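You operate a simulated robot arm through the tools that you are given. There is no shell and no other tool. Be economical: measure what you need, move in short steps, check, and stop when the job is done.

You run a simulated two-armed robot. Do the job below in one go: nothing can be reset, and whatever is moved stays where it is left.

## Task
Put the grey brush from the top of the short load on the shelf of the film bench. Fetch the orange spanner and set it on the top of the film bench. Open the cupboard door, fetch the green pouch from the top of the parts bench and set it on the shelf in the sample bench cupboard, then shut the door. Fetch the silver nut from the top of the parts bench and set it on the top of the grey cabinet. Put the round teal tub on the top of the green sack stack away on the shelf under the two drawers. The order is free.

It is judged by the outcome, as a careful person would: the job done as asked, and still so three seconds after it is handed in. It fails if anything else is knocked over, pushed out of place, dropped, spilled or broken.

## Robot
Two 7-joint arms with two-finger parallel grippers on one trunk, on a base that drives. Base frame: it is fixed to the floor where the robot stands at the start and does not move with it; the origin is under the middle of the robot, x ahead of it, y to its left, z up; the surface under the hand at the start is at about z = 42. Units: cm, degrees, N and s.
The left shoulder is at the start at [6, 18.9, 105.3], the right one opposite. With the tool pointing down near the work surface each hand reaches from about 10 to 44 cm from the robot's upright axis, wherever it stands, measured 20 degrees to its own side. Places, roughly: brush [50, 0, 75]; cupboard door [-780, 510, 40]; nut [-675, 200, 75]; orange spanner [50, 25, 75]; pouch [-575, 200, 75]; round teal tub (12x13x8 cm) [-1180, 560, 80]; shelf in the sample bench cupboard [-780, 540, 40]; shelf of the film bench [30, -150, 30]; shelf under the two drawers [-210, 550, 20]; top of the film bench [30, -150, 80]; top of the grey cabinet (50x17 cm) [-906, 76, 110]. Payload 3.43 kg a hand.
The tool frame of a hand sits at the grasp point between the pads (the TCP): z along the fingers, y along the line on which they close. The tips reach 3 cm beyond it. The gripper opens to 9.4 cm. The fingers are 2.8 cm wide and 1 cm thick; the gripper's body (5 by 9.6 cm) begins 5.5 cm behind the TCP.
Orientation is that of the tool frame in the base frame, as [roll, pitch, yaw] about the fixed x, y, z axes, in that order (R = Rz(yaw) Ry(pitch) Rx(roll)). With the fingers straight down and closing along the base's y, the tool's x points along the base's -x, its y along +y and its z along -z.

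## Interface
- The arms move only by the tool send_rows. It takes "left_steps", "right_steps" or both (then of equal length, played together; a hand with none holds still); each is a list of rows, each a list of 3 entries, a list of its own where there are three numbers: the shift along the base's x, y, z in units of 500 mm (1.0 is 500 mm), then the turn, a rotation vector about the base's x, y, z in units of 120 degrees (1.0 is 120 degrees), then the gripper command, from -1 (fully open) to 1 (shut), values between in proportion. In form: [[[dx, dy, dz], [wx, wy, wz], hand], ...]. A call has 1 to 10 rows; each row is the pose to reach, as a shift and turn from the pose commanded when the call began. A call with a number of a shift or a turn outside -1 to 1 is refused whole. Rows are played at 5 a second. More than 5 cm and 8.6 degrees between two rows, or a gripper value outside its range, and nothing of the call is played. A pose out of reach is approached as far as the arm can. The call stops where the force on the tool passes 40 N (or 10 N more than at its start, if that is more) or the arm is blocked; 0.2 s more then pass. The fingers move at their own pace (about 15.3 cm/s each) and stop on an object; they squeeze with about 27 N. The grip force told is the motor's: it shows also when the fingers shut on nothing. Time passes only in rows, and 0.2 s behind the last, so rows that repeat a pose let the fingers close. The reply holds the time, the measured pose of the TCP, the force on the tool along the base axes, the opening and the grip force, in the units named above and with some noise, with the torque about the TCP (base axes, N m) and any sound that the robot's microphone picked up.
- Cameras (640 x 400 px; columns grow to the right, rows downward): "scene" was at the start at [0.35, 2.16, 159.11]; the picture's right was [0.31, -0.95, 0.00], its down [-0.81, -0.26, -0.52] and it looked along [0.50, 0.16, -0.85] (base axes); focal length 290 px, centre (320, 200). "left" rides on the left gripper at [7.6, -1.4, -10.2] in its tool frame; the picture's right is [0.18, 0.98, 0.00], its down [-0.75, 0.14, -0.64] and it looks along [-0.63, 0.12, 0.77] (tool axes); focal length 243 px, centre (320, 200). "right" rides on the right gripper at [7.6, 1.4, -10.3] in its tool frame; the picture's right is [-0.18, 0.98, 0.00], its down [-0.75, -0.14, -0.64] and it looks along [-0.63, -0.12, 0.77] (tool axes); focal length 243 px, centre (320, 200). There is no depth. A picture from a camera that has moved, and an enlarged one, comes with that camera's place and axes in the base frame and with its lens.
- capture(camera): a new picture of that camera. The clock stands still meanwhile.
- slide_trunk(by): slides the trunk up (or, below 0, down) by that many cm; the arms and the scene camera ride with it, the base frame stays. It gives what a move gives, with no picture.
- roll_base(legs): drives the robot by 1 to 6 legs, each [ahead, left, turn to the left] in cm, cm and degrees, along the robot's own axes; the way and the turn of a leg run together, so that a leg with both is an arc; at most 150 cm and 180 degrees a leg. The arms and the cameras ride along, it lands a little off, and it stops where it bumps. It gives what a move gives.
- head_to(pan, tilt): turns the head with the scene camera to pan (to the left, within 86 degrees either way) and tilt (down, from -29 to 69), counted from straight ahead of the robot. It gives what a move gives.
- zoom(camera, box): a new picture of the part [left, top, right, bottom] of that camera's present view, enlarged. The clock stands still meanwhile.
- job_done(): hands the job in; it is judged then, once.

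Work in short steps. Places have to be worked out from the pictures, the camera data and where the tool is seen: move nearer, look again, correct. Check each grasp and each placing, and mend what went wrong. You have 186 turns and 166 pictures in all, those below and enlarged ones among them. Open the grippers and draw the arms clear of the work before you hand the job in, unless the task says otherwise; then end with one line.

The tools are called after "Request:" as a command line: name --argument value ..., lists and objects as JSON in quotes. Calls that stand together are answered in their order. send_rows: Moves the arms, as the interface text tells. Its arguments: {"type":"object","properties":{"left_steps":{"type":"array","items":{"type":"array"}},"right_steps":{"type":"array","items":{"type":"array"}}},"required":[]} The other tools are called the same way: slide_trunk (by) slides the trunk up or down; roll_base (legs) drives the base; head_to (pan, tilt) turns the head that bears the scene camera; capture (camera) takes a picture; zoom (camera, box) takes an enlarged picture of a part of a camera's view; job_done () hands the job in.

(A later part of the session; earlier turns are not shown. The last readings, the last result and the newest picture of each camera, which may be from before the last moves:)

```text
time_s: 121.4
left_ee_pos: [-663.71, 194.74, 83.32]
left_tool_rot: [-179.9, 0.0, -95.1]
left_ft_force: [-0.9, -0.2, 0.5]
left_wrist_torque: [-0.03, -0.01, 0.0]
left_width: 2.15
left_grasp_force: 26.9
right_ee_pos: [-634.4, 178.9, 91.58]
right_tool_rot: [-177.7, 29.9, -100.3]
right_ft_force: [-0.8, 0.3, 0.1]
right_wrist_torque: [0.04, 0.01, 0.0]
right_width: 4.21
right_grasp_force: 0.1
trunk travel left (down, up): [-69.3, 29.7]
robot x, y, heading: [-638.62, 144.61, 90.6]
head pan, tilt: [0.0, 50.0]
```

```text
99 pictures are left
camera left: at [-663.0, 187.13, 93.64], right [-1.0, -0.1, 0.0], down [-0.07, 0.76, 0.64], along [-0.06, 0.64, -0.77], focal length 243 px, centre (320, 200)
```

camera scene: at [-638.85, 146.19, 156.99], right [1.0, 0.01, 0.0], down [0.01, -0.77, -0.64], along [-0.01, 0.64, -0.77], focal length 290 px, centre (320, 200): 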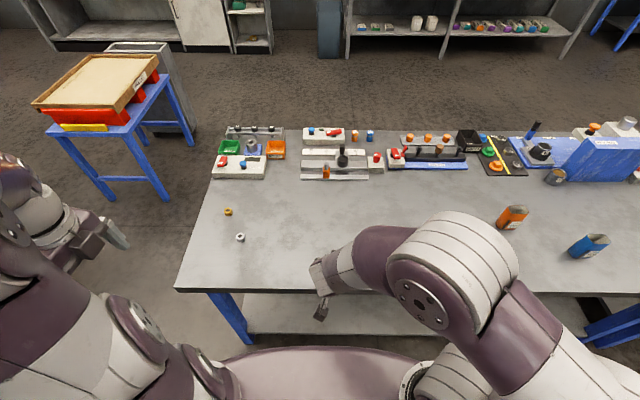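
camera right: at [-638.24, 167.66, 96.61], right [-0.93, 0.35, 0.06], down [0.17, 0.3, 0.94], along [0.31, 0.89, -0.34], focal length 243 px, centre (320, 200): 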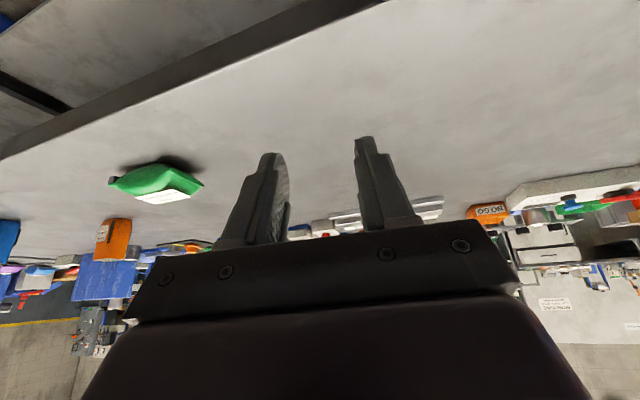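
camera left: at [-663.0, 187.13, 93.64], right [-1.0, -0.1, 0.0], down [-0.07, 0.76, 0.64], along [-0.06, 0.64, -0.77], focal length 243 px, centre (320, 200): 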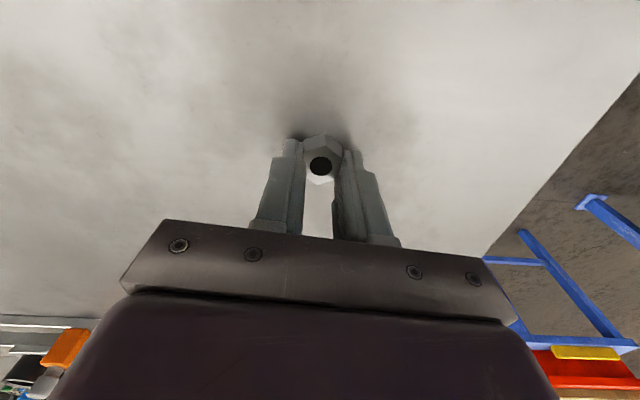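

Nut held (2.15 cm). I lift it, and at the same time move the right hand toward the pouch's right end, turning it to point toward −x (pouch will be gripped by its end, so it can later enter the cupboard).

Request:
send_rows --left_steps '[[[0, 0, 0.05], [0, 0, 0], 1], [[0, 0, 0.12], [0, 0, 0], 1], [[0, 0, 0.19], [0, 0, 0], 1], [[0, 0, 0.26], [0, 0, 0], 1], [[0, -0.07, 0.3], [0, 0, 0], 1], [[0, -0.15, 0.3], [0, 0, 0], 1], [[0, -0.2, 0.3], [0, 0, 0], 1]]' --right_steps '[[[0.055, 0.013, 0.02], [0, 0, 0.06], -1], [[0.11, 0.026, 0.04], [0, 0, 0.12], -1], [[0.165, 0.039, 0.06], [0, 0, 0.18], -1], [[0.22, 0.052, 0.08], [0, 0, 0.24], -1], [[0.275, 0.065, 0.1], [0, 0, 0.3], -1], [[0.33, 0.078, 0.12], [0, 0, 0.36], -1], [[0.384, 0.09, 0.13], [0, 0, 0.416], -1]]'

Request:
send_rows --right_steps '[[[0.055, 0.013, 0.0], [0, 0, 0.06], -1], [[0.11, 0.026, 0.0], [0, 0, 0.12], -1], [[0.165, 0.039, 0.0], [0, 0, 0.18], -1], [[0.22, 0.052, 0.0], [0, 0, 0.24], -1], [[0.275, 0.065, 0.0], [0, 0, 0.3], -1], [[0.33, 0.078, 0.0], [0, 0, 0.36], -1], [[0.384, 0.09, 0.0], [0, 0, 0.416], -1]]'

Request:
capture --camera "right"

Request:
capture --camera "scene"

```text
time_s: 122.8
left_ee_pos: [-663.7, 188.17, 98.53]
left_tool_rot: [-180.0, 0.0, -95.1]
left_ft_force: [0.2, 0.4, -0.9]
left_wrist_torque: [0.0, -0.01, 0.0]
left_width: 2.16
left_grasp_force: 27.1
right_ee_pos: [-633.74, 174.14, 96.25]
right_tool_rot: [-175.7, 32.3, -57.2]
right_ft_force: [-2.0, 5.1, 0.3]
right_wrist_torque: [-0.24, -0.02, 0.17]
right_width: 9.41
right_grasp_force: 0.2
right hand out of reach, approached as far as the arm can: row 4, 5, 6
trunk travel left (down, up): [-69.3, 29.7]
robot x, y, heading: [-638.49, 144.53, 90.7]
head pan, tilt: [0.0, 50.0]
stopped in row 6 (right hand): the force on the tool passed its limit at 201 N (the readings are from after the stop); the commanded pose is now the measured one
```

```text
time_s: 123.2
left_ee_pos: [-663.76, 188.11, 98.43]
left_tool_rot: [-180.0, -0.1, -95.1]
left_ft_force: [-0.2, -0.3, 0.1]
left_wrist_torque: [0.01, 0.01, -0.02]
left_width: 2.15
left_grasp_force: 27.4
right_ee_pos: [-634.57, 174.07, 96.86]
right_tool_rot: [-174.7, 33.1, -53.8]
right_ft_force: [0.4, 2.1, -0.7]
right_wrist_torque: [0.12, 0.1, 0.09]
right_width: 9.41
right_grasp_force: 0.0
right hand out of reach, approached as far as the arm can: row 1
trunk travel left (down, up): [-69.3, 29.7]
robot x, y, heading: [-638.54, 144.35, 90.6]
head pan, tilt: [0.0, 50.0]
stopped in row 1 (right hand): the force on the tool passed its limit at 71 N (the readings are from after the stop); the commanded pose is now the measured one
```

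```text
98 pictures are left
camera right: at [-629.4, 163.15, 101.21], right [-0.91, -0.41, 0.02], down [-0.1, 0.27, 0.96], along [-0.4, 0.87, -0.29], focal length 243 px, centre (320, 200)
```

right: 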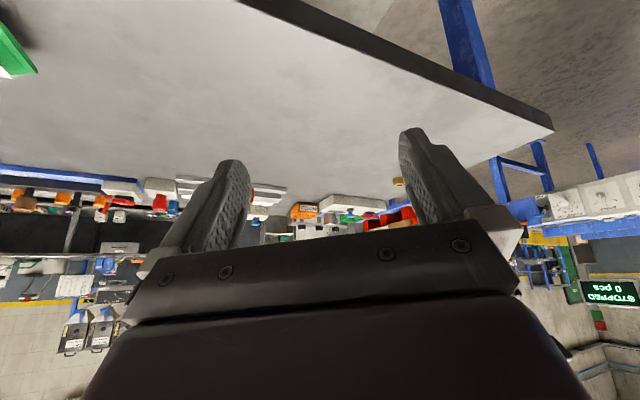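

```text
97 pictures are left
camera scene: at [-638.86, 146.04, 156.99], right [1.0, 0.01, 0.0], down [0.01, -0.77, -0.64], along [-0.01, 0.64, -0.77], focal length 290 px, centre (320, 200)
```

scene: 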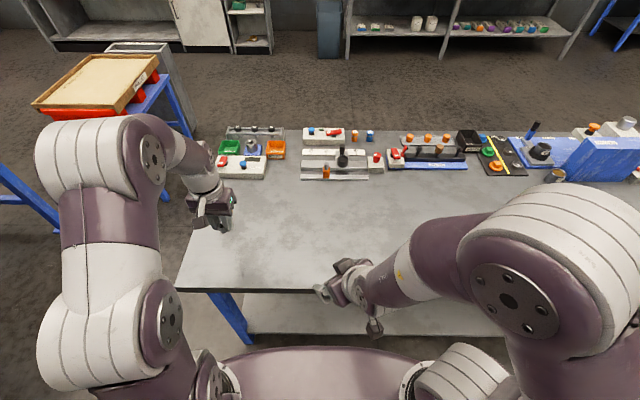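

The right wrist jammed close to the body. I first move the hand out to the right without turning further.

Request:
send_rows --right_steps '[[[0.04, 0.05, 0.04], [0, 0, 0], -1], [[0.12, 0.08, 0.06], [0, 0, 0], -1], [[0.2, 0.11, 0.06], [0, 0, 0], -1], [[0.28, 0.14, 0.06], [0, 0, 0], -1], [[0.36, 0.17, 0.06], [0, 0, 0], -1], [[0.44, 0.2, 0.06], [0, 0, 0], -1], [[0.52, 0.23, 0.06], [0, 0, 0], -1], [[0.6, 0.26, 0.06], [0, 0, 0], -1], [[0.68, 0.28, 0.06], [0, 0, 0], -1]]'

Request:
capture --camera "right"

```text
time_s: 125.2
left_ee_pos: [-663.61, 188.14, 98.56]
left_tool_rot: [180.0, -0.2, -95.1]
left_ft_force: [-0.5, -0.7, -0.5]
left_wrist_torque: [0.0, -0.02, 0.03]
left_width: 2.17
left_grasp_force: 27.1
right_ee_pos: [-633.28, 174.79, 101.11]
right_tool_rot: [-174.3, 32.7, -53.8]
right_ft_force: [-0.3, -0.1, 0.8]
right_wrist_torque: [-0.01, 0.02, -0.02]
right_width: 9.4
right_grasp_force: 0.1
right hand out of reach, approached as far as the arm can: row 1, 2, 3, 4, 5, 6, 7, 8, 9
trunk travel left (down, up): [-69.3, 29.7]
robot x, y, heading: [-638.65, 144.42, 90.6]
head pan, tilt: [0.0, 50.0]
```

```text
96 pictures are left
camera right: at [-628.1, 163.81, 105.54], right [-0.91, -0.41, 0.02], down [-0.1, 0.27, 0.96], along [-0.4, 0.87, -0.29], focal length 243 px, centre (320, 200)
```

right: 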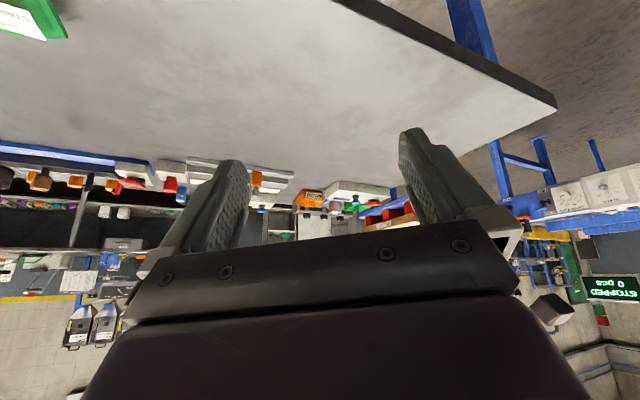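

Stuck near a joint limit. I turn back to the earlier orientation, then go out to the right.

Request:
send_rows --right_steps '[[[0, 0.0, 0], [0, 0, -0.065], -1], [[0, 0.0, 0], [0, 0, -0.13], -1], [[0, 0.0, 0], [0, 0, -0.195], -1], [[0.0, 0.0, 0], [0, 0, -0.26], -1], [[0.0, 0.0, 0], [0, 0, -0.325], -1], [[0.0, 0.0, 0], [0, 0, -0.387], -1], [[0.09, 0.03, 0], [0, 0, -0.387], -1], [[0.18, 0.06, 0], [0, 0, -0.387], -1], [[0.27, 0.09, 0], [0, 0, -0.387], -1]]'

Request:
capture --camera "scene"

```text
time_s: 127.2
left_ee_pos: [-663.63, 188.27, 98.42]
left_tool_rot: [180.0, -0.1, -95.0]
left_ft_force: [0.6, 0.1, -0.7]
left_wrist_torque: [0.0, -0.02, -0.04]
left_width: 2.17
left_grasp_force: 27.0
right_ee_pos: [-619.68, 179.24, 100.92]
right_tool_rot: [-174.7, 32.9, -100.2]
right_ft_force: [0.4, 0.7, 0.2]
right_wrist_torque: [0.02, -0.01, 0.04]
right_width: 9.41
right_grasp_force: 0.1
trunk travel left (down, up): [-69.3, 29.7]
robot x, y, heading: [-638.47, 144.41, 90.7]
head pan, tilt: [0.0, 50.0]
```

```text
95 pictures are left
camera scene: at [-638.74, 146.19, 156.99], right [1.0, 0.01, 0.0], down [0.01, -0.77, -0.64], along [-0.01, 0.64, -0.77], focal length 290 px, centre (320, 200)
```

scene: 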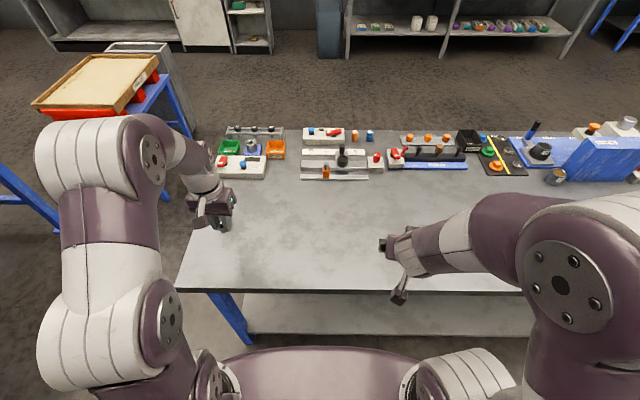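

Works again. I make the tool vertical and centre above the pouch for a look.

Request:
send_rows --right_steps '[[[0.04, 0.03, 0], [-0.055, 0.01, 0], -1], [[0.08, 0.06, 0], [-0.11, 0.02, 0], -1], [[0.12, 0.09, 0], [-0.165, 0.029, 0], -1], [[0.16, 0.13, 0.0], [-0.22, 0.038, 0], -1], [[0.21, 0.17, 0.0], [-0.271, 0.047, 0], -1]]'

Request:
capture --camera "right"

```text
time_s: 128.4
left_ee_pos: [-663.67, 188.24, 98.47]
left_tool_rot: [-180.0, -0.1, -95.1]
left_ft_force: [0.4, -0.4, -0.5]
left_wrist_torque: [-0.03, 0.02, -0.02]
left_width: 2.15
left_grasp_force: 27.2
right_ee_pos: [-609.11, 187.84, 100.93]
right_tool_rot: [-174.6, -0.1, -100.1]
right_ft_force: [0.0, 0.1, -0.9]
right_wrist_torque: [-0.01, 0.02, 0.03]
right_width: 9.38
right_grasp_force: 0.0
trunk travel left (down, up): [-69.3, 29.7]
robot x, y, heading: [-638.5, 144.42, 90.9]
head pan, tilt: [0.0, 50.0]
```

```text
94 pictures are left
camera right: at [-612.75, 180.82, 110.98], right [-0.93, 0.35, -0.09], down [0.21, 0.73, 0.65], along [0.3, 0.59, -0.75], focal length 243 px, centre (320, 200)
```

right: 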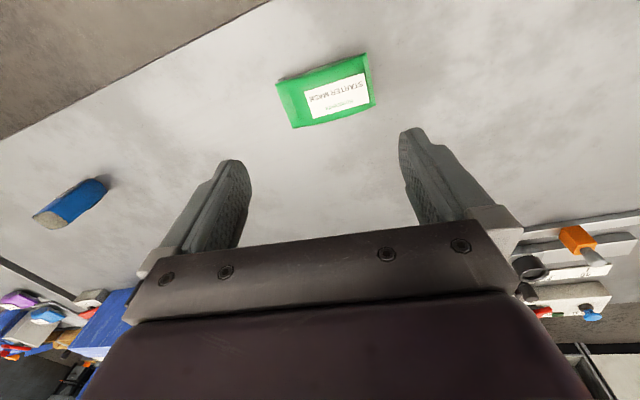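

Pouch is 10×5.4 cm, long along x, centre ≈[-607.7,188.7]. I level the tool and turn it +100° so that the fingers close along y.

Request:
send_rows --right_steps '[[[0.02, 0.016, 0], [0.008, 0.044, 0], -1]]'

Request:
send_rows --right_steps '[[[0, 0, 0], [0, 0, 0.07], -1], [[0, 0, 0], [0, 0, 0.14], -1], [[0, 0, 0], [0, 0, 0.21], -1], [[0, 0, 0], [0, 0, 0.28], -1], [[0, 0, 0], [0, 0, 0.35], -1], [[0, 0, 0], [0, 0, 0.42], -1], [[0, 0, 0], [0, 0, 0.49], -1], [[0, 0, 0], [0, 0, 0.56], -1], [[0, 0, 0], [0, 0, 0.63], -1], [[0, 0, 0], [0, 0, 0.7], -1]]'

Request:
capture --camera "right"

```text
time_s: 128.8
left_ee_pos: [-663.61, 188.27, 98.48]
left_tool_rot: [179.9, -0.1, -95.1]
left_ft_force: [0.2, -0.6, 0.2]
left_wrist_torque: [0.0, 0.03, -0.04]
left_width: 2.18
left_grasp_force: 26.8
right_ee_pos: [-608.08, 188.58, 100.76]
right_tool_rot: [-179.9, -0.1, -100.1]
right_ft_force: [0.6, 0.3, 0.1]
right_wrist_torque: [0.01, 0.03, 0.01]
right_width: 9.41
right_grasp_force: 0.0
trunk travel left (down, up): [-69.3, 29.7]
robot x, y, heading: [-638.21, 143.99, 90.8]
head pan, tilt: [0.0, 50.0]
```

```text
time_s: 131.0
left_ee_pos: [-663.83, 188.15, 98.47]
left_tool_rot: [-179.9, 0.0, -95.1]
left_ft_force: [0.8, 0.4, -0.5]
left_wrist_torque: [0.01, 0.03, -0.02]
left_width: 2.17
left_grasp_force: 26.5
right_ee_pos: [-608.12, 188.38, 101.0]
right_tool_rot: [180.0, 0.0, -16.0]
right_ft_force: [0.3, -0.6, 0.0]
right_wrist_torque: [0.02, 0.0, 0.02]
right_width: 9.4
right_grasp_force: 0.1
trunk travel left (down, up): [-69.3, 29.7]
robot x, y, heading: [-638.96, 144.24, 90.7]
head pan, tilt: [0.0, 50.0]
```

```text
93 pictures are left
camera right: at [-601.17, 184.94, 111.26], right [-0.45, -0.89, 0.0], down [-0.69, 0.34, 0.64], along [-0.57, 0.29, -0.77], focal length 243 px, centre (320, 200)
```

right: 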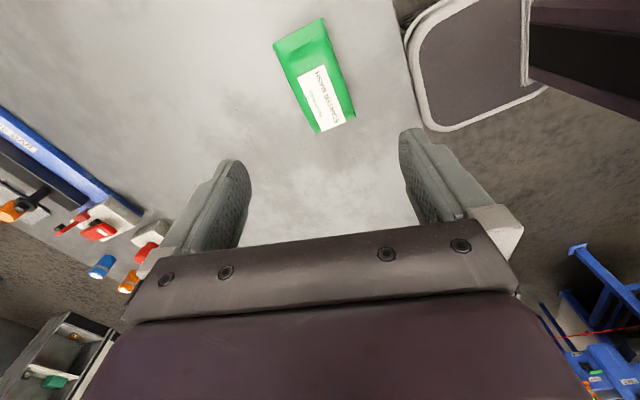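

Turning works with the tool vertical. I finish the yaw, then tilt 45° toward −x while backing off to the pouch's right end.

Request:
send_rows --right_steps '[[[0, 0, 0], [0, 0, 0.067], -1], [[0, 0, 0], [0, 0, 0.133], -1]]'

Request:
send_rows --right_steps '[[[0.04, 0, 0], [0, 0.063, 0], -1], [[0.08, 0, 0], [0, 0.126, 0], -1], [[0.12, 0, -0.03], [0, 0.189, 0], -1], [[0.16, 0, -0.06], [0, 0.252, 0], -1], [[0.19, 0, -0.09], [0, 0.315, 0], -1], [[0.2, 0, -0.12], [0, 0.375, 0], -1]]'

Request:
capture --camera "right"

```text
time_s: 131.6
left_ee_pos: [-663.71, 188.09, 98.46]
left_tool_rot: [180.0, 0.0, -95.0]
left_ft_force: [-0.1, -0.4, -0.8]
left_wrist_torque: [-0.02, 0.0, 0.01]
left_width: 2.16
left_grasp_force: 27.1
right_ee_pos: [-608.24, 188.44, 100.99]
right_tool_rot: [-179.9, 0.0, -0.2]
right_ft_force: [-0.4, 0.9, 0.0]
right_wrist_torque: [-0.06, -0.02, -0.03]
right_width: 9.39
right_grasp_force: 0.1
trunk travel left (down, up): [-69.3, 29.7]
robot x, y, heading: [-638.44, 144.48, 90.8]
head pan, tilt: [0.0, 50.0]
```

```text
time_s: 133.0
left_ee_pos: [-663.68, 188.19, 98.48]
left_tool_rot: [-179.9, -0.1, -95.0]
left_ft_force: [-0.4, 0.2, -0.6]
left_wrist_torque: [-0.04, 0.01, -0.01]
left_width: 2.17
left_grasp_force: 26.7
right_ee_pos: [-608.07, 181.81, 87.62]
right_tool_rot: [-178.5, 42.5, -0.3]
right_ft_force: [-0.3, -0.5, 0.3]
right_wrist_torque: [0.02, 0.02, 0.02]
right_width: 9.39
right_grasp_force: 0.1
right hand out of reach, approached as far as the arm can: row 2, 3, 4, 5, 6
trunk travel left (down, up): [-69.3, 29.7]
robot x, y, heading: [-638.4, 144.64, 90.5]
head pan, tilt: [0.0, 50.0]
```

```text
92 pictures are left
camera right: at [-595.61, 180.11, 90.03], right [-0.16, -0.98, 0.11], down [-0.12, 0.13, 0.98], along [-0.98, 0.14, -0.14], focal length 243 px, centre (320, 200)
```

right: 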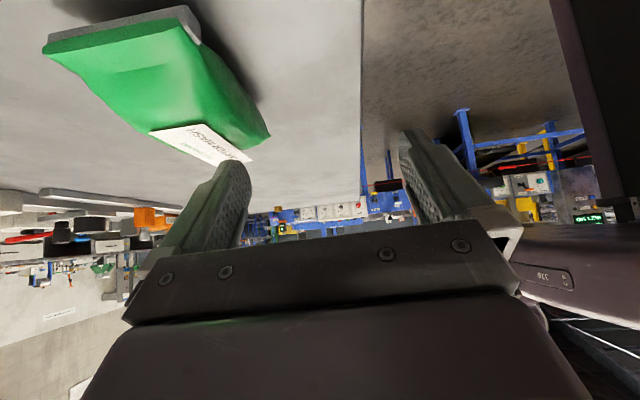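

Orientation is reached but the position is just out of reach. I raise the trunk 8 cm and shift the base right with a small left turn.

Request:
slide_trunk --by 8

Request:
roll_base --legs '[[0, -22, 0], [0, 0, 15]]'

Request:
send_rows --right_steps '[[[0.0, 0, 0], [0, 0, -0.06], -1], [[0.0, 0, 0], [0, 0, -0.125], -1]]'

Request:
capture --camera "right"

Request:
capture --camera "scene"

```text
time_s: 134.1
left_ee_pos: [-663.78, 188.12, 106.53]
left_tool_rot: [180.0, -0.1, -95.1]
left_ft_force: [-0.3, 0.2, 0.5]
left_wrist_torque: [-0.03, 0.03, -0.04]
left_width: 2.15
left_grasp_force: 26.8
right_ee_pos: [-608.26, 181.81, 95.69]
right_tool_rot: [-178.6, 42.2, -0.4]
right_ft_force: [-0.1, -0.3, 0.4]
right_wrist_torque: [0.0, 0.0, 0.01]
right_width: 9.44
right_grasp_force: 0.0
trunk travel left (down, up): [-77.3, 21.7]
robot x, y, heading: [-638.32, 144.5, 90.7]
head pan, tilt: [0.0, 50.0]
```

```text
time_s: 136.7
left_ee_pos: [-652.42, 180.3, 106.47]
left_tool_rot: [-179.9, -0.1, -79.9]
left_ft_force: [0.2, -0.4, -0.3]
left_wrist_torque: [-0.04, 0.0, 0.01]
left_width: 2.15
left_grasp_force: 26.6
right_ee_pos: [-597.07, 188.73, 95.64]
right_tool_rot: [-178.6, 42.2, 14.9]
right_ft_force: [0.2, 0.5, -0.2]
right_wrist_torque: [-0.01, 0.0, 0.01]
right_width: 9.39
right_grasp_force: 0.2
trunk travel left (down, up): [-77.3, 21.7]
robot x, y, heading: [-616.8, 144.76, 105.8]
head pan, tilt: [0.0, 50.0]
```

```text
time_s: 137.3
left_ee_pos: [-652.31, 180.27, 106.4]
left_tool_rot: [-180.0, -0.1, -79.9]
left_ft_force: [-0.3, -0.1, -0.9]
left_wrist_torque: [0.01, 0.0, 0.0]
left_width: 2.16
left_grasp_force: 26.3
right_ee_pos: [-597.07, 188.67, 95.7]
right_tool_rot: [-178.6, 42.3, -0.2]
right_ft_force: [-0.3, 0.6, 0.7]
right_wrist_torque: [0.01, 0.02, 0.02]
right_width: 9.41
right_grasp_force: 0.0
trunk travel left (down, up): [-77.3, 21.7]
robot x, y, heading: [-616.49, 144.74, 105.8]
head pan, tilt: [0.0, 50.0]
```

```text
91 pictures are left
camera right: at [-584.48, 187.0, 98.12], right [-0.16, -0.98, 0.11], down [-0.12, 0.13, 0.98], along [-0.98, 0.14, -0.14], focal length 243 px, centre (320, 200)
```

right: 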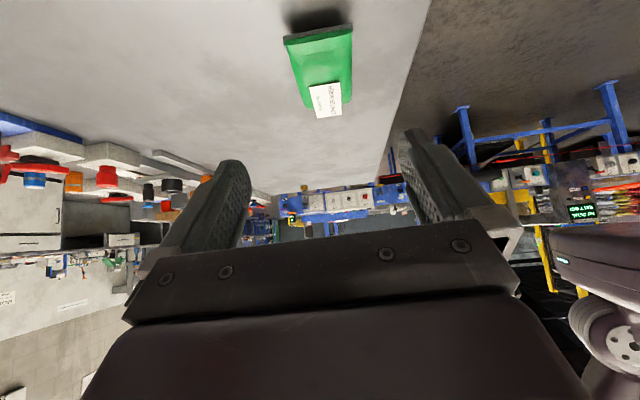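

```text
90 pictures are left
camera scene: at [-617.26, 146.26, 164.99], right [0.96, 0.27, 0.0], down [0.21, -0.74, -0.64], along [-0.17, 0.62, -0.77], focal length 290 px, centre (320, 200)
```

scene: 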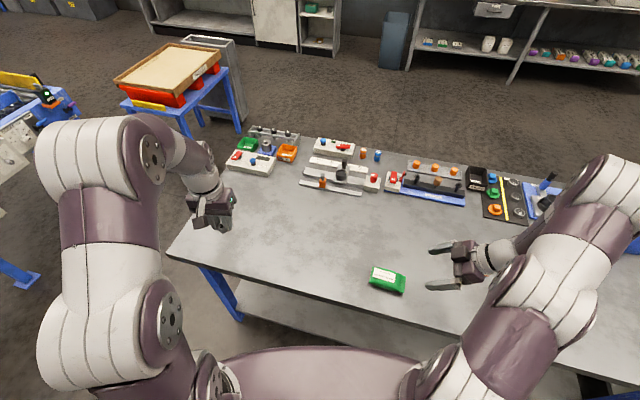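

Very good: the hand now points along the pouch. Near end is at x≈−603.5, y centre 188.4. I move in along the tool axis and check.

Request:
send_rows --right_steps '[[[-0.05, -0.003, -0.07], [0, 0, 0], -1], [[-0.1, -0.006, -0.14], [0, 0, 0], -1], [[-0.13, -0.006, -0.18], [0, 0, 0], -1]]'

Request:
capture --camera "right"

Request:
zoom --camera "scene" --box '[340, 220, 520, 320]'

```text
time_s: 138.1
left_ee_pos: [-652.26, 180.44, 106.51]
left_tool_rot: [180.0, -0.1, -79.9]
left_ft_force: [-0.3, 1.0, -0.2]
left_wrist_torque: [-0.06, 0.01, 0.0]
left_width: 2.16
left_grasp_force: 27.2
right_ee_pos: [-603.43, 188.5, 86.59]
right_tool_rot: [-178.5, 42.1, -0.1]
right_ft_force: [0.1, 0.5, 0.0]
right_wrist_torque: [0.03, 0.05, 0.04]
right_width: 9.41
right_grasp_force: 0.0
trunk travel left (down, up): [-77.3, 21.7]
robot x, y, heading: [-616.28, 144.67, 106.0]
head pan, tilt: [0.0, 50.0]
```

```text
89 pictures are left
camera right: at [-590.93, 186.85, 89.01], right [-0.16, -0.98, 0.1], down [-0.12, 0.12, 0.98], along [-0.98, 0.14, -0.14], focal length 243 px, centre (320, 200)
```

right: 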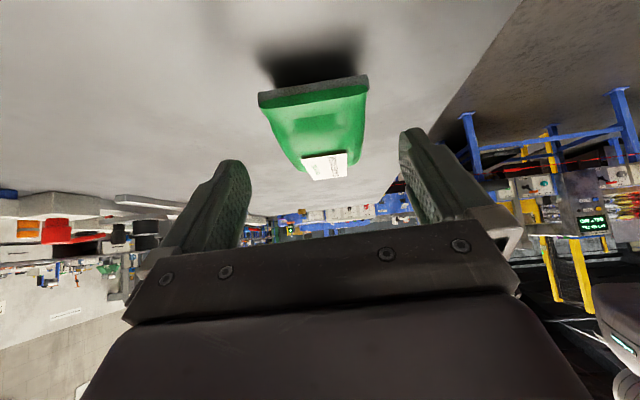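

```text
3.56 times, centred on (430, 270) of scene
camera zoom: at [-617.21, 146.4, 164.99], right [0.96, 0.27, 0.0], down [0.21, -0.74, -0.64], along [-0.17, 0.62, -0.77], focal length 1032 px, centre (-71, -49)
```

zoom: 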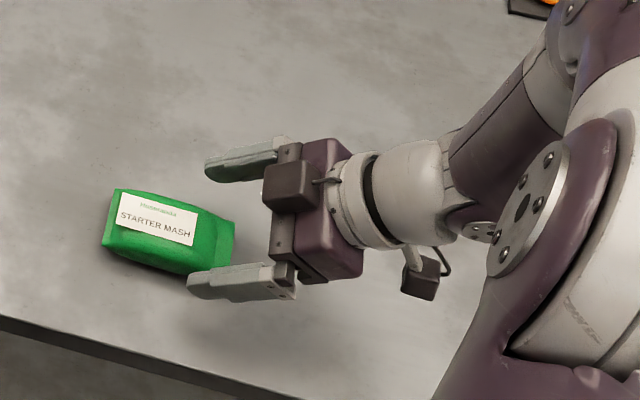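

Centred. I go in to [-607, 188.4, 83.6] and close.

Request:
send_rows --right_steps '[[[-0.036, -0.001, -0.03], [0, 0, 0], -1], [[-0.072, -0.002, -0.06], [0, 0, 0], -1], [[-0.072, -0.002, -0.06], [0, 0, 0], 0], [[-0.072, -0.002, -0.06], [0, 0, 0], 1], [[-0.072, -0.002, -0.06], [0, 0, 0], 1], [[-0.072, -0.002, -0.06], [0, 0, 0], 1], [[-0.072, -0.002, -0.06], [0, 0, 0], 1]]'

Request:
zoom --camera "scene" --box '[340, 220, 520, 320]'

Request:
capture --camera "right"

```text
time_s: 139.7
left_ee_pos: [-652.22, 180.19, 106.43]
left_tool_rot: [-180.0, -0.1, -79.9]
left_ft_force: [-0.5, -0.7, -0.4]
left_wrist_torque: [0.0, 0.02, -0.03]
left_width: 2.16
left_grasp_force: 27.4
right_ee_pos: [-606.95, 188.27, 83.57]
right_tool_rot: [-178.6, 42.3, -0.1]
right_ft_force: [0.1, 0.3, 0.9]
right_wrist_torque: [0.03, 0.02, -0.02]
right_width: 5.95
right_grasp_force: 27.0
trunk travel left (down, up): [-77.3, 21.7]
robot x, y, heading: [-616.43, 144.15, 106.0]
head pan, tilt: [0.0, 50.0]
```

```text
3.56 times, centred on (430, 270) of scene
camera zoom: at [-617.23, 146.32, 164.99], right [0.96, 0.27, 0.0], down [0.21, -0.74, -0.64], along [-0.17, 0.62, -0.77], focal length 1032 px, centre (-71, -49)
```

zoom: 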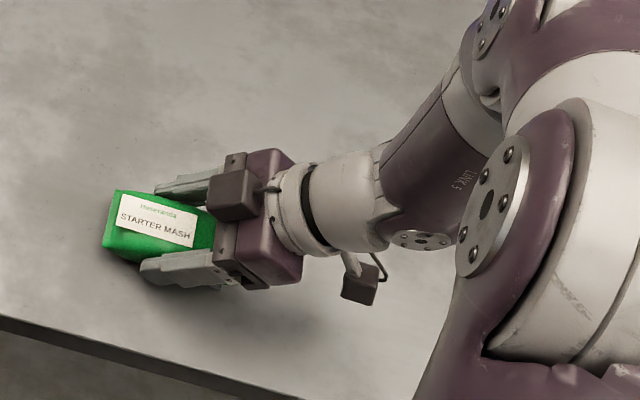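

```text
86 pictures are left
camera right: at [-594.47, 186.62, 86.09], right [-0.15, -0.98, 0.11], down [-0.12, 0.13, 0.98], along [-0.98, 0.14, -0.14], focal length 243 px, centre (320, 200)
```

right: 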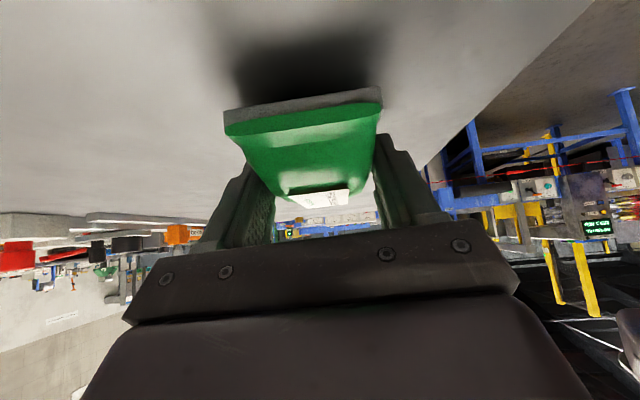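

Pouch held (5.95 cm). I raise the trunk to lift it, back off from the bench and turn west to look for the grey cabinet.

Request:
slide_trunk --by 12

Request:
roll_base --legs '[[-30, 0, 0], [0, 0, 74]]'

Request:
head_to --pan 0 --tilt 20

Request:
capture --camera "scene"

```text
time_s: 141.2
left_ee_pos: [-652.37, 180.35, 118.44]
left_tool_rot: [-180.0, -0.1, -79.9]
left_ft_force: [0.4, -0.3, -0.3]
left_wrist_torque: [0.0, 0.0, 0.03]
left_width: 2.16
left_grasp_force: 26.7
right_ee_pos: [-606.86, 188.34, 95.58]
right_tool_rot: [-178.6, 42.3, 0.0]
right_ft_force: [0.4, -0.4, -1.1]
right_wrist_torque: [-0.02, -0.04, 0.01]
right_width: 5.96
right_grasp_force: 27.0
trunk travel left (down, up): [-89.3, 9.7]
robot x, y, heading: [-616.63, 144.42, 105.6]
head pan, tilt: [0.0, 50.0]
```

```text
time_s: 146.5
left_ee_pos: [-652.29, 90.9, 118.37]
left_tool_rot: [-180.0, -0.2, -5.4]
left_ft_force: [-0.7, 0.4, 0.0]
left_wrist_torque: [0.04, 0.0, -0.02]
left_width: 2.17
left_grasp_force: 26.8
right_ee_pos: [-647.86, 136.46, 95.61]
right_tool_rot: [-178.6, 42.3, 74.4]
right_ft_force: [1.3, 0.8, -1.7]
right_wrist_torque: [0.0, 0.01, 0.02]
right_width: 5.97
right_grasp_force: 26.9
trunk travel left (down, up): [-89.3, 9.7]
robot x, y, heading: [-608.39, 115.38, -179.9]
head pan, tilt: [0.0, 50.0]
```

```text
time_s: 147.4
left_ee_pos: [-652.19, 90.86, 118.53]
left_tool_rot: [-180.0, -0.1, -5.4]
left_ft_force: [-0.7, 0.4, -0.4]
left_wrist_torque: [-0.03, 0.01, 0.01]
left_width: 2.15
left_grasp_force: 27.3
right_ee_pos: [-647.89, 136.59, 95.5]
right_tool_rot: [-178.6, 42.2, 74.5]
right_ft_force: [-0.1, -0.1, -1.7]
right_wrist_torque: [-0.02, -0.01, 0.01]
right_width: 6.0
right_grasp_force: 27.2
trunk travel left (down, up): [-89.3, 9.7]
robot x, y, heading: [-608.42, 115.8, -179.6]
head pan, tilt: [0.0, 20.0]
```

```text
85 pictures are left
camera scene: at [-611.88, 115.72, 181.54], right [0.0, 1.0, 0.0], down [0.34, 0.0, -0.94], along [-0.94, 0.0, -0.34], focal length 290 px, centre (320, 200)
```

scene: 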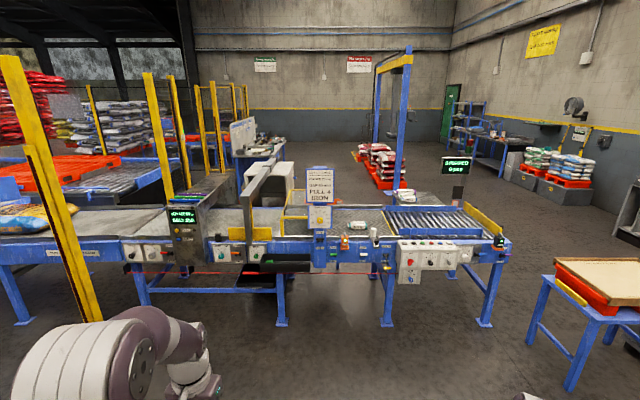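

Request:
zoom --camera "scene" --box '[180, 120, 400, 260]'

```text
2.86 times, centred on (290, 190) of scene
camera zoom: at [-611.88, 115.72, 181.54], right [0.0, 1.0, 0.0], down [0.34, 0.0, -0.94], along [-0.94, 0.0, -0.34], focal length 829 px, centre (406, 229)
```

zoom: 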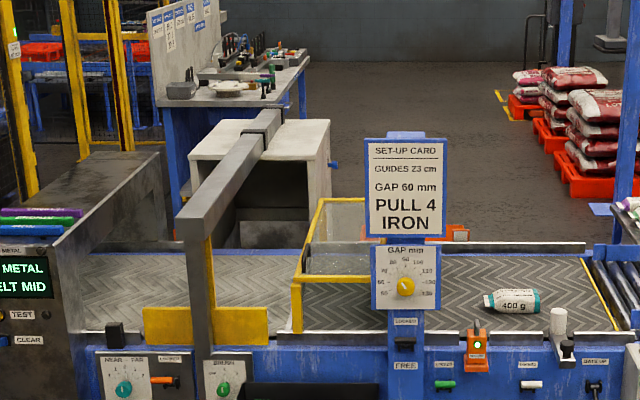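

The grey cabinet stands behind the conveyor line, so it must be approached from behind via the north aisle. I'll go around the east end of the benches: first drive backward east, then look north.

Request:
roll_base --legs '[[-140, 0, 0], [-136, 0, 0]]'

Request:
head_to --pan -80 --tilt 30

Request:
capture --camera "scene"

```text
time_s: 160.8
left_ee_pos: [-375.42, 91.78, 118.45]
left_tool_rot: [179.9, -0.2, -5.3]
left_ft_force: [-0.8, -0.1, 0.3]
left_wrist_torque: [0.01, -0.04, -0.02]
left_width: 2.17
left_grasp_force: 27.1
right_ee_pos: [-371.07, 137.48, 95.61]
right_tool_rot: [-178.6, 42.3, 74.4]
right_ft_force: [0.4, -0.6, -2.5]
right_wrist_torque: [0.03, -0.02, 0.05]
right_width: 5.96
right_grasp_force: 27.4
trunk travel left (down, up): [-89.3, 9.7]
robot x, y, heading: [-331.62, 116.4, -179.6]
head pan, tilt: [0.0, 20.0]
```

```text
time_s: 162.4
left_ee_pos: [-375.43, 91.82, 118.56]
left_tool_rot: [-180.0, -0.1, -5.2]
left_ft_force: [-0.4, 0.8, -1.2]
left_wrist_torque: [-0.05, 0.03, 0.0]
left_width: 2.16
left_grasp_force: 27.5
right_ee_pos: [-371.12, 137.6, 95.59]
right_tool_rot: [-178.7, 42.2, 74.5]
right_ft_force: [0.8, -0.3, -1.0]
right_wrist_torque: [0.02, 0.01, 0.01]
right_width: 5.97
right_grasp_force: 27.1
trunk travel left (down, up): [-89.3, 9.7]
robot x, y, heading: [-331.71, 116.56, -179.4]
head pan, tilt: [-80.0, 30.0]
```

```text
83 pictures are left
camera scene: at [-327.36, 125.64, 179.95], right [0.98, 0.18, 0.0], down [0.09, -0.49, -0.87], along [-0.16, 0.85, -0.5], focal length 290 px, centre (320, 200)
```

scene: 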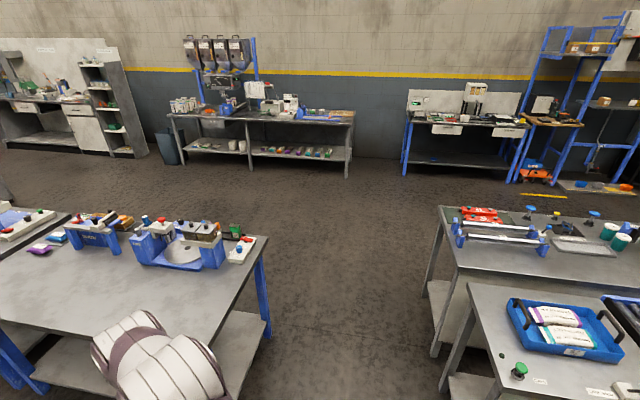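

The gap (x −388..−275) is clear, and I'm centred in it. I also see the two-drawer bench at x≈−210. I drive north through the gap, west along the aisle and turn toward the sample bench.

Request:
roll_base --legs '[[0, -140, 0], [0, -140, 0], [140, 0, 0], [140, 0, 0], [0, 0, -90], [40, 0, 0]]'

Request:
head_to --pan 55 --tilt 30

Request:
capture --camera "scene"

```text
time_s: 195.2
left_ee_pos: [-639.06, 481.79, 118.42]
left_tool_rot: [180.0, 0.0, -95.7]
left_ft_force: [-0.4, -0.3, 0.6]
left_wrist_torque: [0.0, 0.01, 0.0]
left_width: 2.18
left_grasp_force: 26.8
right_ee_pos: [-593.29, 477.08, 95.81]
right_tool_rot: [-178.5, 42.3, -16.0]
right_ft_force: [0.8, -0.1, -1.4]
right_wrist_torque: [0.02, -0.04, 0.03]
right_width: 5.98
right_grasp_force: 27.4
trunk travel left (down, up): [-89.3, 9.7]
robot x, y, heading: [-614.22, 437.91, 89.9]
head pan, tilt: [-80.0, 30.0]
```

```text
time_s: 197.4
left_ee_pos: [-639.14, 481.81, 118.47]
left_tool_rot: [179.9, -0.1, -95.8]
left_ft_force: [-0.7, -1.1, -0.4]
left_wrist_torque: [-0.02, -0.03, 0.02]
left_width: 2.17
left_grasp_force: 27.1
right_ee_pos: [-593.28, 477.13, 95.67]
right_tool_rot: [-178.6, 42.2, -16.0]
right_ft_force: [0.7, 0.6, -1.4]
right_wrist_torque: [-0.01, -0.02, 0.03]
right_width: 5.94
right_grasp_force: 27.1
trunk travel left (down, up): [-89.3, 9.7]
robot x, y, heading: [-614.66, 437.85, 89.8]
head pan, tilt: [55.0, 30.0]
```

```text
82 pictures are left
camera scene: at [-622.07, 437.06, 179.95], right [0.58, 0.82, 0.0], down [0.41, -0.29, -0.87], along [-0.71, 0.5, -0.5], focal length 290 px, centre (320, 200)
```

scene: 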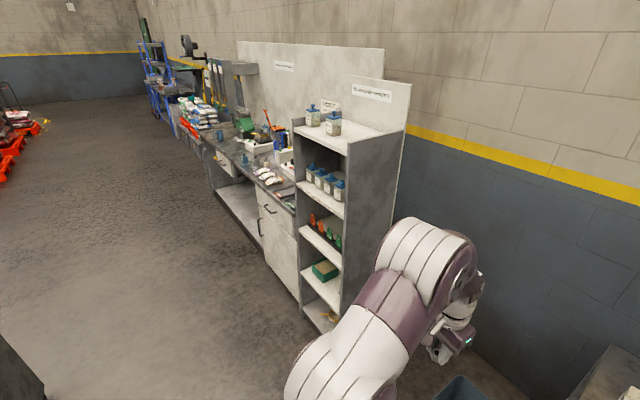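

To free a hand for the door, I deliver the nut first. The floor to the west is open; I drive to x≈−960 and then south, looking before the cabinet.

Request:
roll_base --legs '[[0, 0, 90], [140, 0, 0], [140, 0, 0], [70, 0, 0], [0, 140, 0]]'

Request:
head_to --pan 80 --tilt 30

Request:
capture --camera "scene"

```text
time_s: 224.8
left_ee_pos: [-1011.93, 280.31, 118.42]
left_tool_rot: [-180.0, -0.1, -6.8]
left_ft_force: [0.1, 0.3, 0.3]
left_wrist_torque: [0.01, 0.03, 0.0]
left_width: 2.19
left_grasp_force: 26.9
right_ee_pos: [-1006.56, 325.97, 95.61]
right_tool_rot: [-178.6, 42.3, 73.1]
right_ft_force: [0.5, -0.7, -0.1]
right_wrist_torque: [0.0, 0.0, 0.01]
right_width: 5.95
right_grasp_force: 26.8
trunk travel left (down, up): [-89.3, 9.7]
robot x, y, heading: [-967.5, 304.1, 178.9]
head pan, tilt: [55.0, 30.0]
```

```text
time_s: 225.7
left_ee_pos: [-1011.89, 280.4, 118.47]
left_tool_rot: [180.0, -0.1, -6.6]
left_ft_force: [0.3, -0.1, 0.2]
left_wrist_torque: [0.0, 0.03, 0.0]
left_width: 2.18
left_grasp_force: 27.1
right_ee_pos: [-1006.47, 325.91, 95.59]
right_tool_rot: [-178.6, 42.3, 73.1]
right_ft_force: [-0.8, -0.6, -1.2]
right_wrist_torque: [0.04, -0.01, -0.01]
right_width: 5.95
right_grasp_force: 27.1
trunk travel left (down, up): [-89.3, 9.7]
robot x, y, heading: [-967.26, 304.37, 178.9]
head pan, tilt: [80.0, 30.0]
```

```text
81 pictures are left
camera scene: at [-963.37, 295.23, 179.95], right [-0.98, 0.19, 0.0], down [0.1, 0.49, -0.87], along [-0.17, -0.85, -0.5], focal length 290 px, centre (320, 200)
```

scene: 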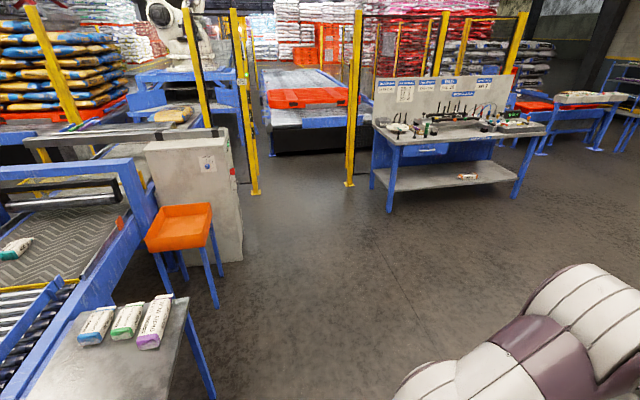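

Request:
zoom --camera "scene" --box '[100, 90, 290, 310]'

```text
1.82 times, centred on (195, 200) of scene
camera zoom: at [-963.37, 295.23, 179.95], right [-0.98, 0.19, 0.0], down [0.1, 0.49, -0.87], along [-0.17, -0.85, -0.5], focal length 528 px, centre (547, 200)
```

zoom: 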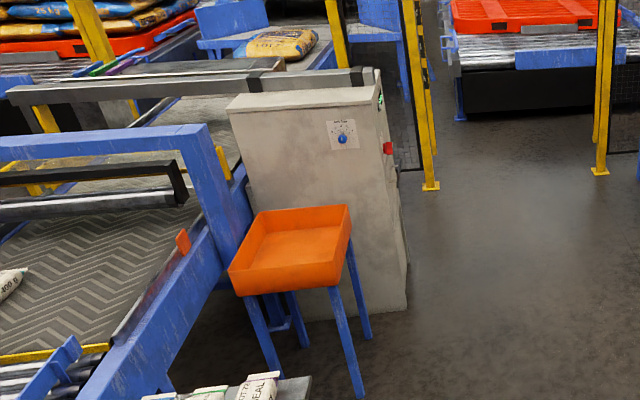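

The cabinet's top (x −883..−934, y≈67–84) is reachable from its west side. I raise the right hand with the pouch above cabinet level first, then drive to the west side and turn to face +x.

Request:
send_rows --right_steps '[[[0, 0, 0.09], [0, 0, 0], 1], [[0, 0, 0.18], [0, 0, 0], 1], [[0, 0, 0.27], [0, 0, 0], 1], [[0, 0, 0.36], [0, 0, 0], 1], [[0, 0, 0.45], [0, 0, 0], 1], [[0, 0, 0.54], [0, 0, 0], 1]]'

Request:
roll_base --legs '[[25, 0, 0], [0, 0, -179], [0, -130, 0], [0, -112, 0]]'

Request:
head_to --pan 15 --tilt 40

Request:
capture --camera "scene"

```text
time_s: 227.1
left_ee_pos: [-1011.96, 280.44, 118.38]
left_tool_rot: [-180.0, -0.2, -6.7]
left_ft_force: [-0.4, -0.3, 0.3]
left_wrist_torque: [-0.03, 0.0, -0.01]
left_width: 2.19
left_grasp_force: 27.2
right_ee_pos: [-1006.47, 326.0, 122.41]
right_tool_rot: [-179.0, 42.4, 72.8]
right_ft_force: [0.0, -0.2, -1.1]
right_wrist_torque: [0.01, -0.04, 0.01]
right_width: 5.95
right_grasp_force: 27.0
trunk travel left (down, up): [-89.3, 9.7]
robot x, y, heading: [-967.28, 304.45, 178.9]
head pan, tilt: [80.0, 30.0]
```

```text
time_s: 247.6
left_ee_pos: [-948.49, 87.2, 118.48]
left_tool_rot: [180.0, -0.1, 174.0]
left_ft_force: [0.2, -0.1, -0.1]
left_wrist_torque: [-0.01, 0.02, -0.02]
left_width: 2.19
left_grasp_force: 26.7
right_ee_pos: [-953.41, 41.59, 122.61]
right_tool_rot: [-178.6, 42.2, -106.2]
right_ft_force: [-0.1, 0.1, -2.3]
right_wrist_torque: [-0.02, -0.04, -0.03]
right_width: 5.94
right_grasp_force: 26.8
trunk travel left (down, up): [-89.3, 9.7]
robot x, y, heading: [-992.65, 63.12, -0.4]
head pan, tilt: [80.0, 30.0]
```

```text
time_s: 249.0
left_ee_pos: [-948.55, 87.19, 118.47]
left_tool_rot: [-180.0, -0.1, 174.0]
left_ft_force: [1.4, 0.7, -0.4]
left_wrist_torque: [-0.03, -0.01, -0.02]
left_width: 2.17
left_grasp_force: 26.9
right_ee_pos: [-953.45, 41.49, 122.52]
right_tool_rot: [-178.5, 42.3, -106.2]
right_ft_force: [-0.8, -0.1, -2.2]
right_wrist_torque: [-0.03, 0.0, -0.03]
right_width: 5.95
right_grasp_force: 27.1
trunk travel left (down, up): [-89.3, 9.7]
robot x, y, heading: [-992.52, 63.12, -0.2]
head pan, tilt: [15.0, 40.0]
```

```text
79 pictures are left
camera scene: at [-990.62, 65.02, 178.41], right [0.25, -0.97, 0.0], down [-0.62, -0.16, -0.77], along [0.74, 0.19, -0.64], focal length 290 px, centre (320, 200)
```

scene: 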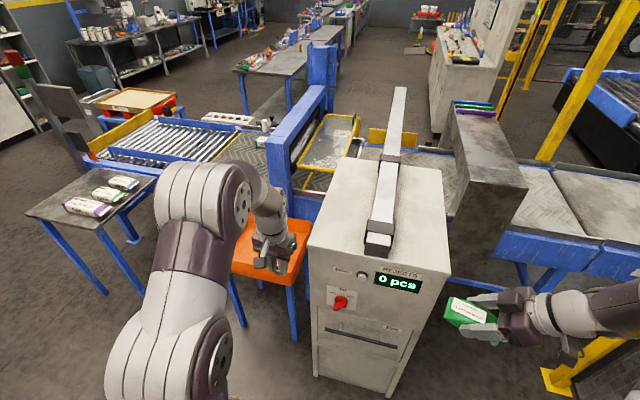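

The cabinet top's north strip (x −931..−879, y 66–84) beside the bar is clear. I drive 21 cm ahead, then move the nut over [-916,75.5].

Request:
roll_base --legs '[[21, 0, 0]]'

Request:
send_rows --left_steps '[[[0.05, -0.06, 0.0], [0, 0, 0], 1], [[0.1, -0.12, 0], [0, 0, 0], 1], [[0.15, -0.18, 0], [0, 0, 0], 1], [[0.2, -0.235, 0], [0, 0, 0], 1]]'

Request:
capture --camera "left"

Request:
capture --camera "scene"

```text
time_s: 250.6
left_ee_pos: [-927.88, 87.1, 118.59]
left_tool_rot: [180.0, 0.0, 174.2]
left_ft_force: [0.2, 0.6, -0.8]
left_wrist_torque: [0.03, -0.01, 0.02]
left_width: 2.15
left_grasp_force: 26.5
right_ee_pos: [-932.64, 41.37, 122.69]
right_tool_rot: [-178.4, 42.4, -106.0]
right_ft_force: [-0.7, 0.9, -0.2]
right_wrist_torque: [-0.03, 0.0, -0.02]
right_width: 5.98
right_grasp_force: 26.7
trunk travel left (down, up): [-89.3, 9.7]
robot x, y, heading: [-972.2, 62.42, -0.3]
head pan, tilt: [15.0, 40.0]
```

```text
time_s: 251.6
left_ee_pos: [-917.66, 75.3, 118.37]
left_tool_rot: [179.9, -0.2, 174.1]
left_ft_force: [0.3, 0.1, -0.7]
left_wrist_torque: [0.02, -0.03, 0.01]
left_width: 2.17
left_grasp_force: 27.3
right_ee_pos: [-932.33, 41.29, 122.53]
right_tool_rot: [-178.7, 42.3, -106.1]
right_ft_force: [0.4, -0.2, -1.0]
right_wrist_torque: [-0.02, 0.02, 0.0]
right_width: 5.99
right_grasp_force: 26.9
trunk travel left (down, up): [-89.3, 9.7]
robot x, y, heading: [-971.46, 62.21, -0.1]
head pan, tilt: [15.0, 40.0]
```

```text
78 pictures are left
camera left: at [-925.35, 74.64, 128.69], right [-0.08, 1.0, 0.0], down [0.77, 0.06, 0.64], along [0.64, 0.05, -0.77], focal length 243 px, centre (320, 200)
```

left: 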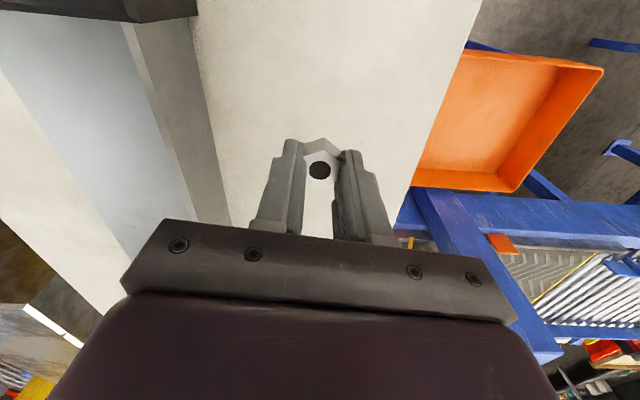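

```text
77 pictures are left
camera scene: at [-969.53, 64.77, 178.41], right [0.25, -0.97, 0.0], down [-0.62, -0.16, -0.77], along [0.74, 0.2, -0.64], focal length 290 px, centre (320, 200)
```

scene: 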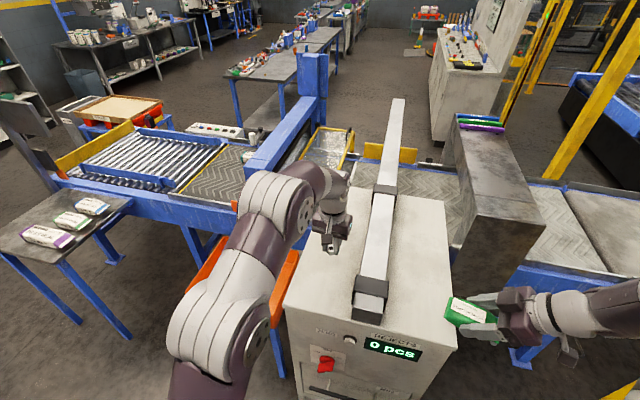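

Centred on the strip. Lower until contact.

Request:
send_rows --left_steps '[[[0, 0, -0.04], [0, 0, 0], 1], [[0, 0, -0.08], [0, 0, 0], 1], [[0, 0, -0.09], [0, 0, 0], 1], [[0, 0, -0.1], [0, 0, 0], 1]]'

```text
time_s: 252.6
left_ee_pos: [-917.59, 75.32, 113.48]
left_tool_rot: [-180.0, -0.2, 174.2]
left_ft_force: [0.2, -1.1, -0.3]
left_wrist_torque: [-0.01, 0.02, -0.03]
left_width: 2.15
left_grasp_force: 27.3
right_ee_pos: [-932.4, 41.44, 122.59]
right_tool_rot: [-178.7, 42.3, -106.2]
right_ft_force: [-0.4, 0.2, -2.0]
right_wrist_torque: [-0.01, 0.03, 0.04]
right_width: 5.95
right_grasp_force: 27.6
trunk travel left (down, up): [-89.3, 9.7]
robot x, y, heading: [-971.83, 62.66, -0.4]
head pan, tilt: [15.0, 40.0]
```

No contact yet; I go on in small steps.

Request:
send_rows --left_steps '[[[0, 0, -0.004], [0, 0, 0], 1], [[0, 0, -0.008], [0, 0, 0], 1], [[0, 0, -0.012], [0, 0, 0], 1]]'

Request:
capture --camera "left"

```text
time_s: 253.4
left_ee_pos: [-917.53, 75.29, 113.16]
left_tool_rot: [179.9, 0.3, 174.1]
left_ft_force: [1.8, 1.0, 19.7]
left_wrist_torque: [0.05, 0.04, 0.0]
left_width: 2.18
left_grasp_force: 26.5
right_ee_pos: [-932.62, 41.44, 122.63]
right_tool_rot: [-178.4, 42.3, -106.1]
right_ft_force: [0.4, 0.0, -1.4]
right_wrist_torque: [0.0, 0.0, -0.01]
right_width: 5.97
right_grasp_force: 27.1
trunk travel left (down, up): [-89.3, 9.7]
robot x, y, heading: [-972.04, 62.95, -0.1]
head pan, tilt: [15.0, 40.0]
```

```text
76 pictures are left
camera left: at [-925.43, 74.78, 123.4], right [-0.08, 1.0, 0.0], down [0.76, 0.06, 0.65], along [0.64, 0.05, -0.76], focal length 243 px, centre (320, 200)
```

left: 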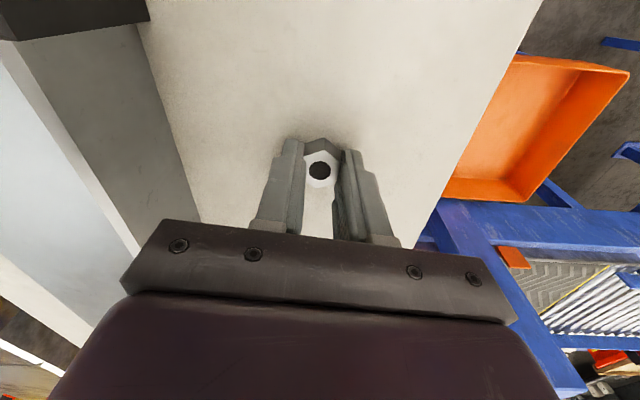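

Contact (20 N). Open gently, raise, and check.

Request:
send_rows --left_steps '[[[0, 0, 0.003], [0, 0, 0], 0.5], [[0, 0, 0.003], [0, 0, 0], 0.3], [[0, 0, 0.003], [0, 0, 0], 0.1], [[0, 0, 0.05], [0, 0, 0], 0.1], [[0, 0, 0.12], [0, 0, 0], 0.1], [[-0.08, 0.04, 0.13], [0, 0, 0], 0.1], [[-0.16, 0.08, 0.13], [0, 0, 0], 0.1], [[-0.24, 0.12, 0.13], [0, 0, 0], 0.1]]'

Request:
zoom --camera "scene" --box '[240, 150, 460, 320]'

```text
time_s: 255.2
left_ee_pos: [-929.82, 81.46, 119.34]
left_tool_rot: [-180.0, -0.1, 174.0]
left_ft_force: [-0.7, -0.8, 0.1]
left_wrist_torque: [0.01, 0.01, -0.01]
left_width: 4.23
left_grasp_force: 0.1
right_ee_pos: [-932.6, 41.44, 122.73]
right_tool_rot: [-178.4, 42.1, -106.1]
right_ft_force: [0.0, -0.2, -2.1]
right_wrist_torque: [-0.01, 0.02, -0.01]
right_width: 5.97
right_grasp_force: 27.0
trunk travel left (down, up): [-89.3, 9.7]
robot x, y, heading: [-971.63, 62.95, -0.4]
head pan, tilt: [15.0, 40.0]
```

```text
2.35 times, centred on (350, 235) of scene
camera zoom: at [-969.84, 64.96, 178.41], right [0.25, -0.97, 0.0], down [-0.62, -0.16, -0.77], along [0.74, 0.19, -0.64], focal length 683 px, centre (249, 118)
```

zoom: 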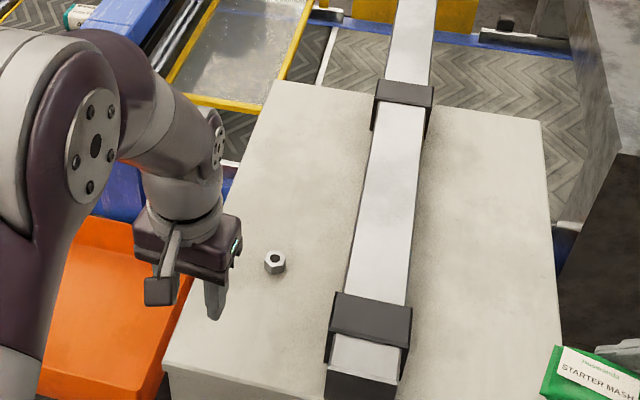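

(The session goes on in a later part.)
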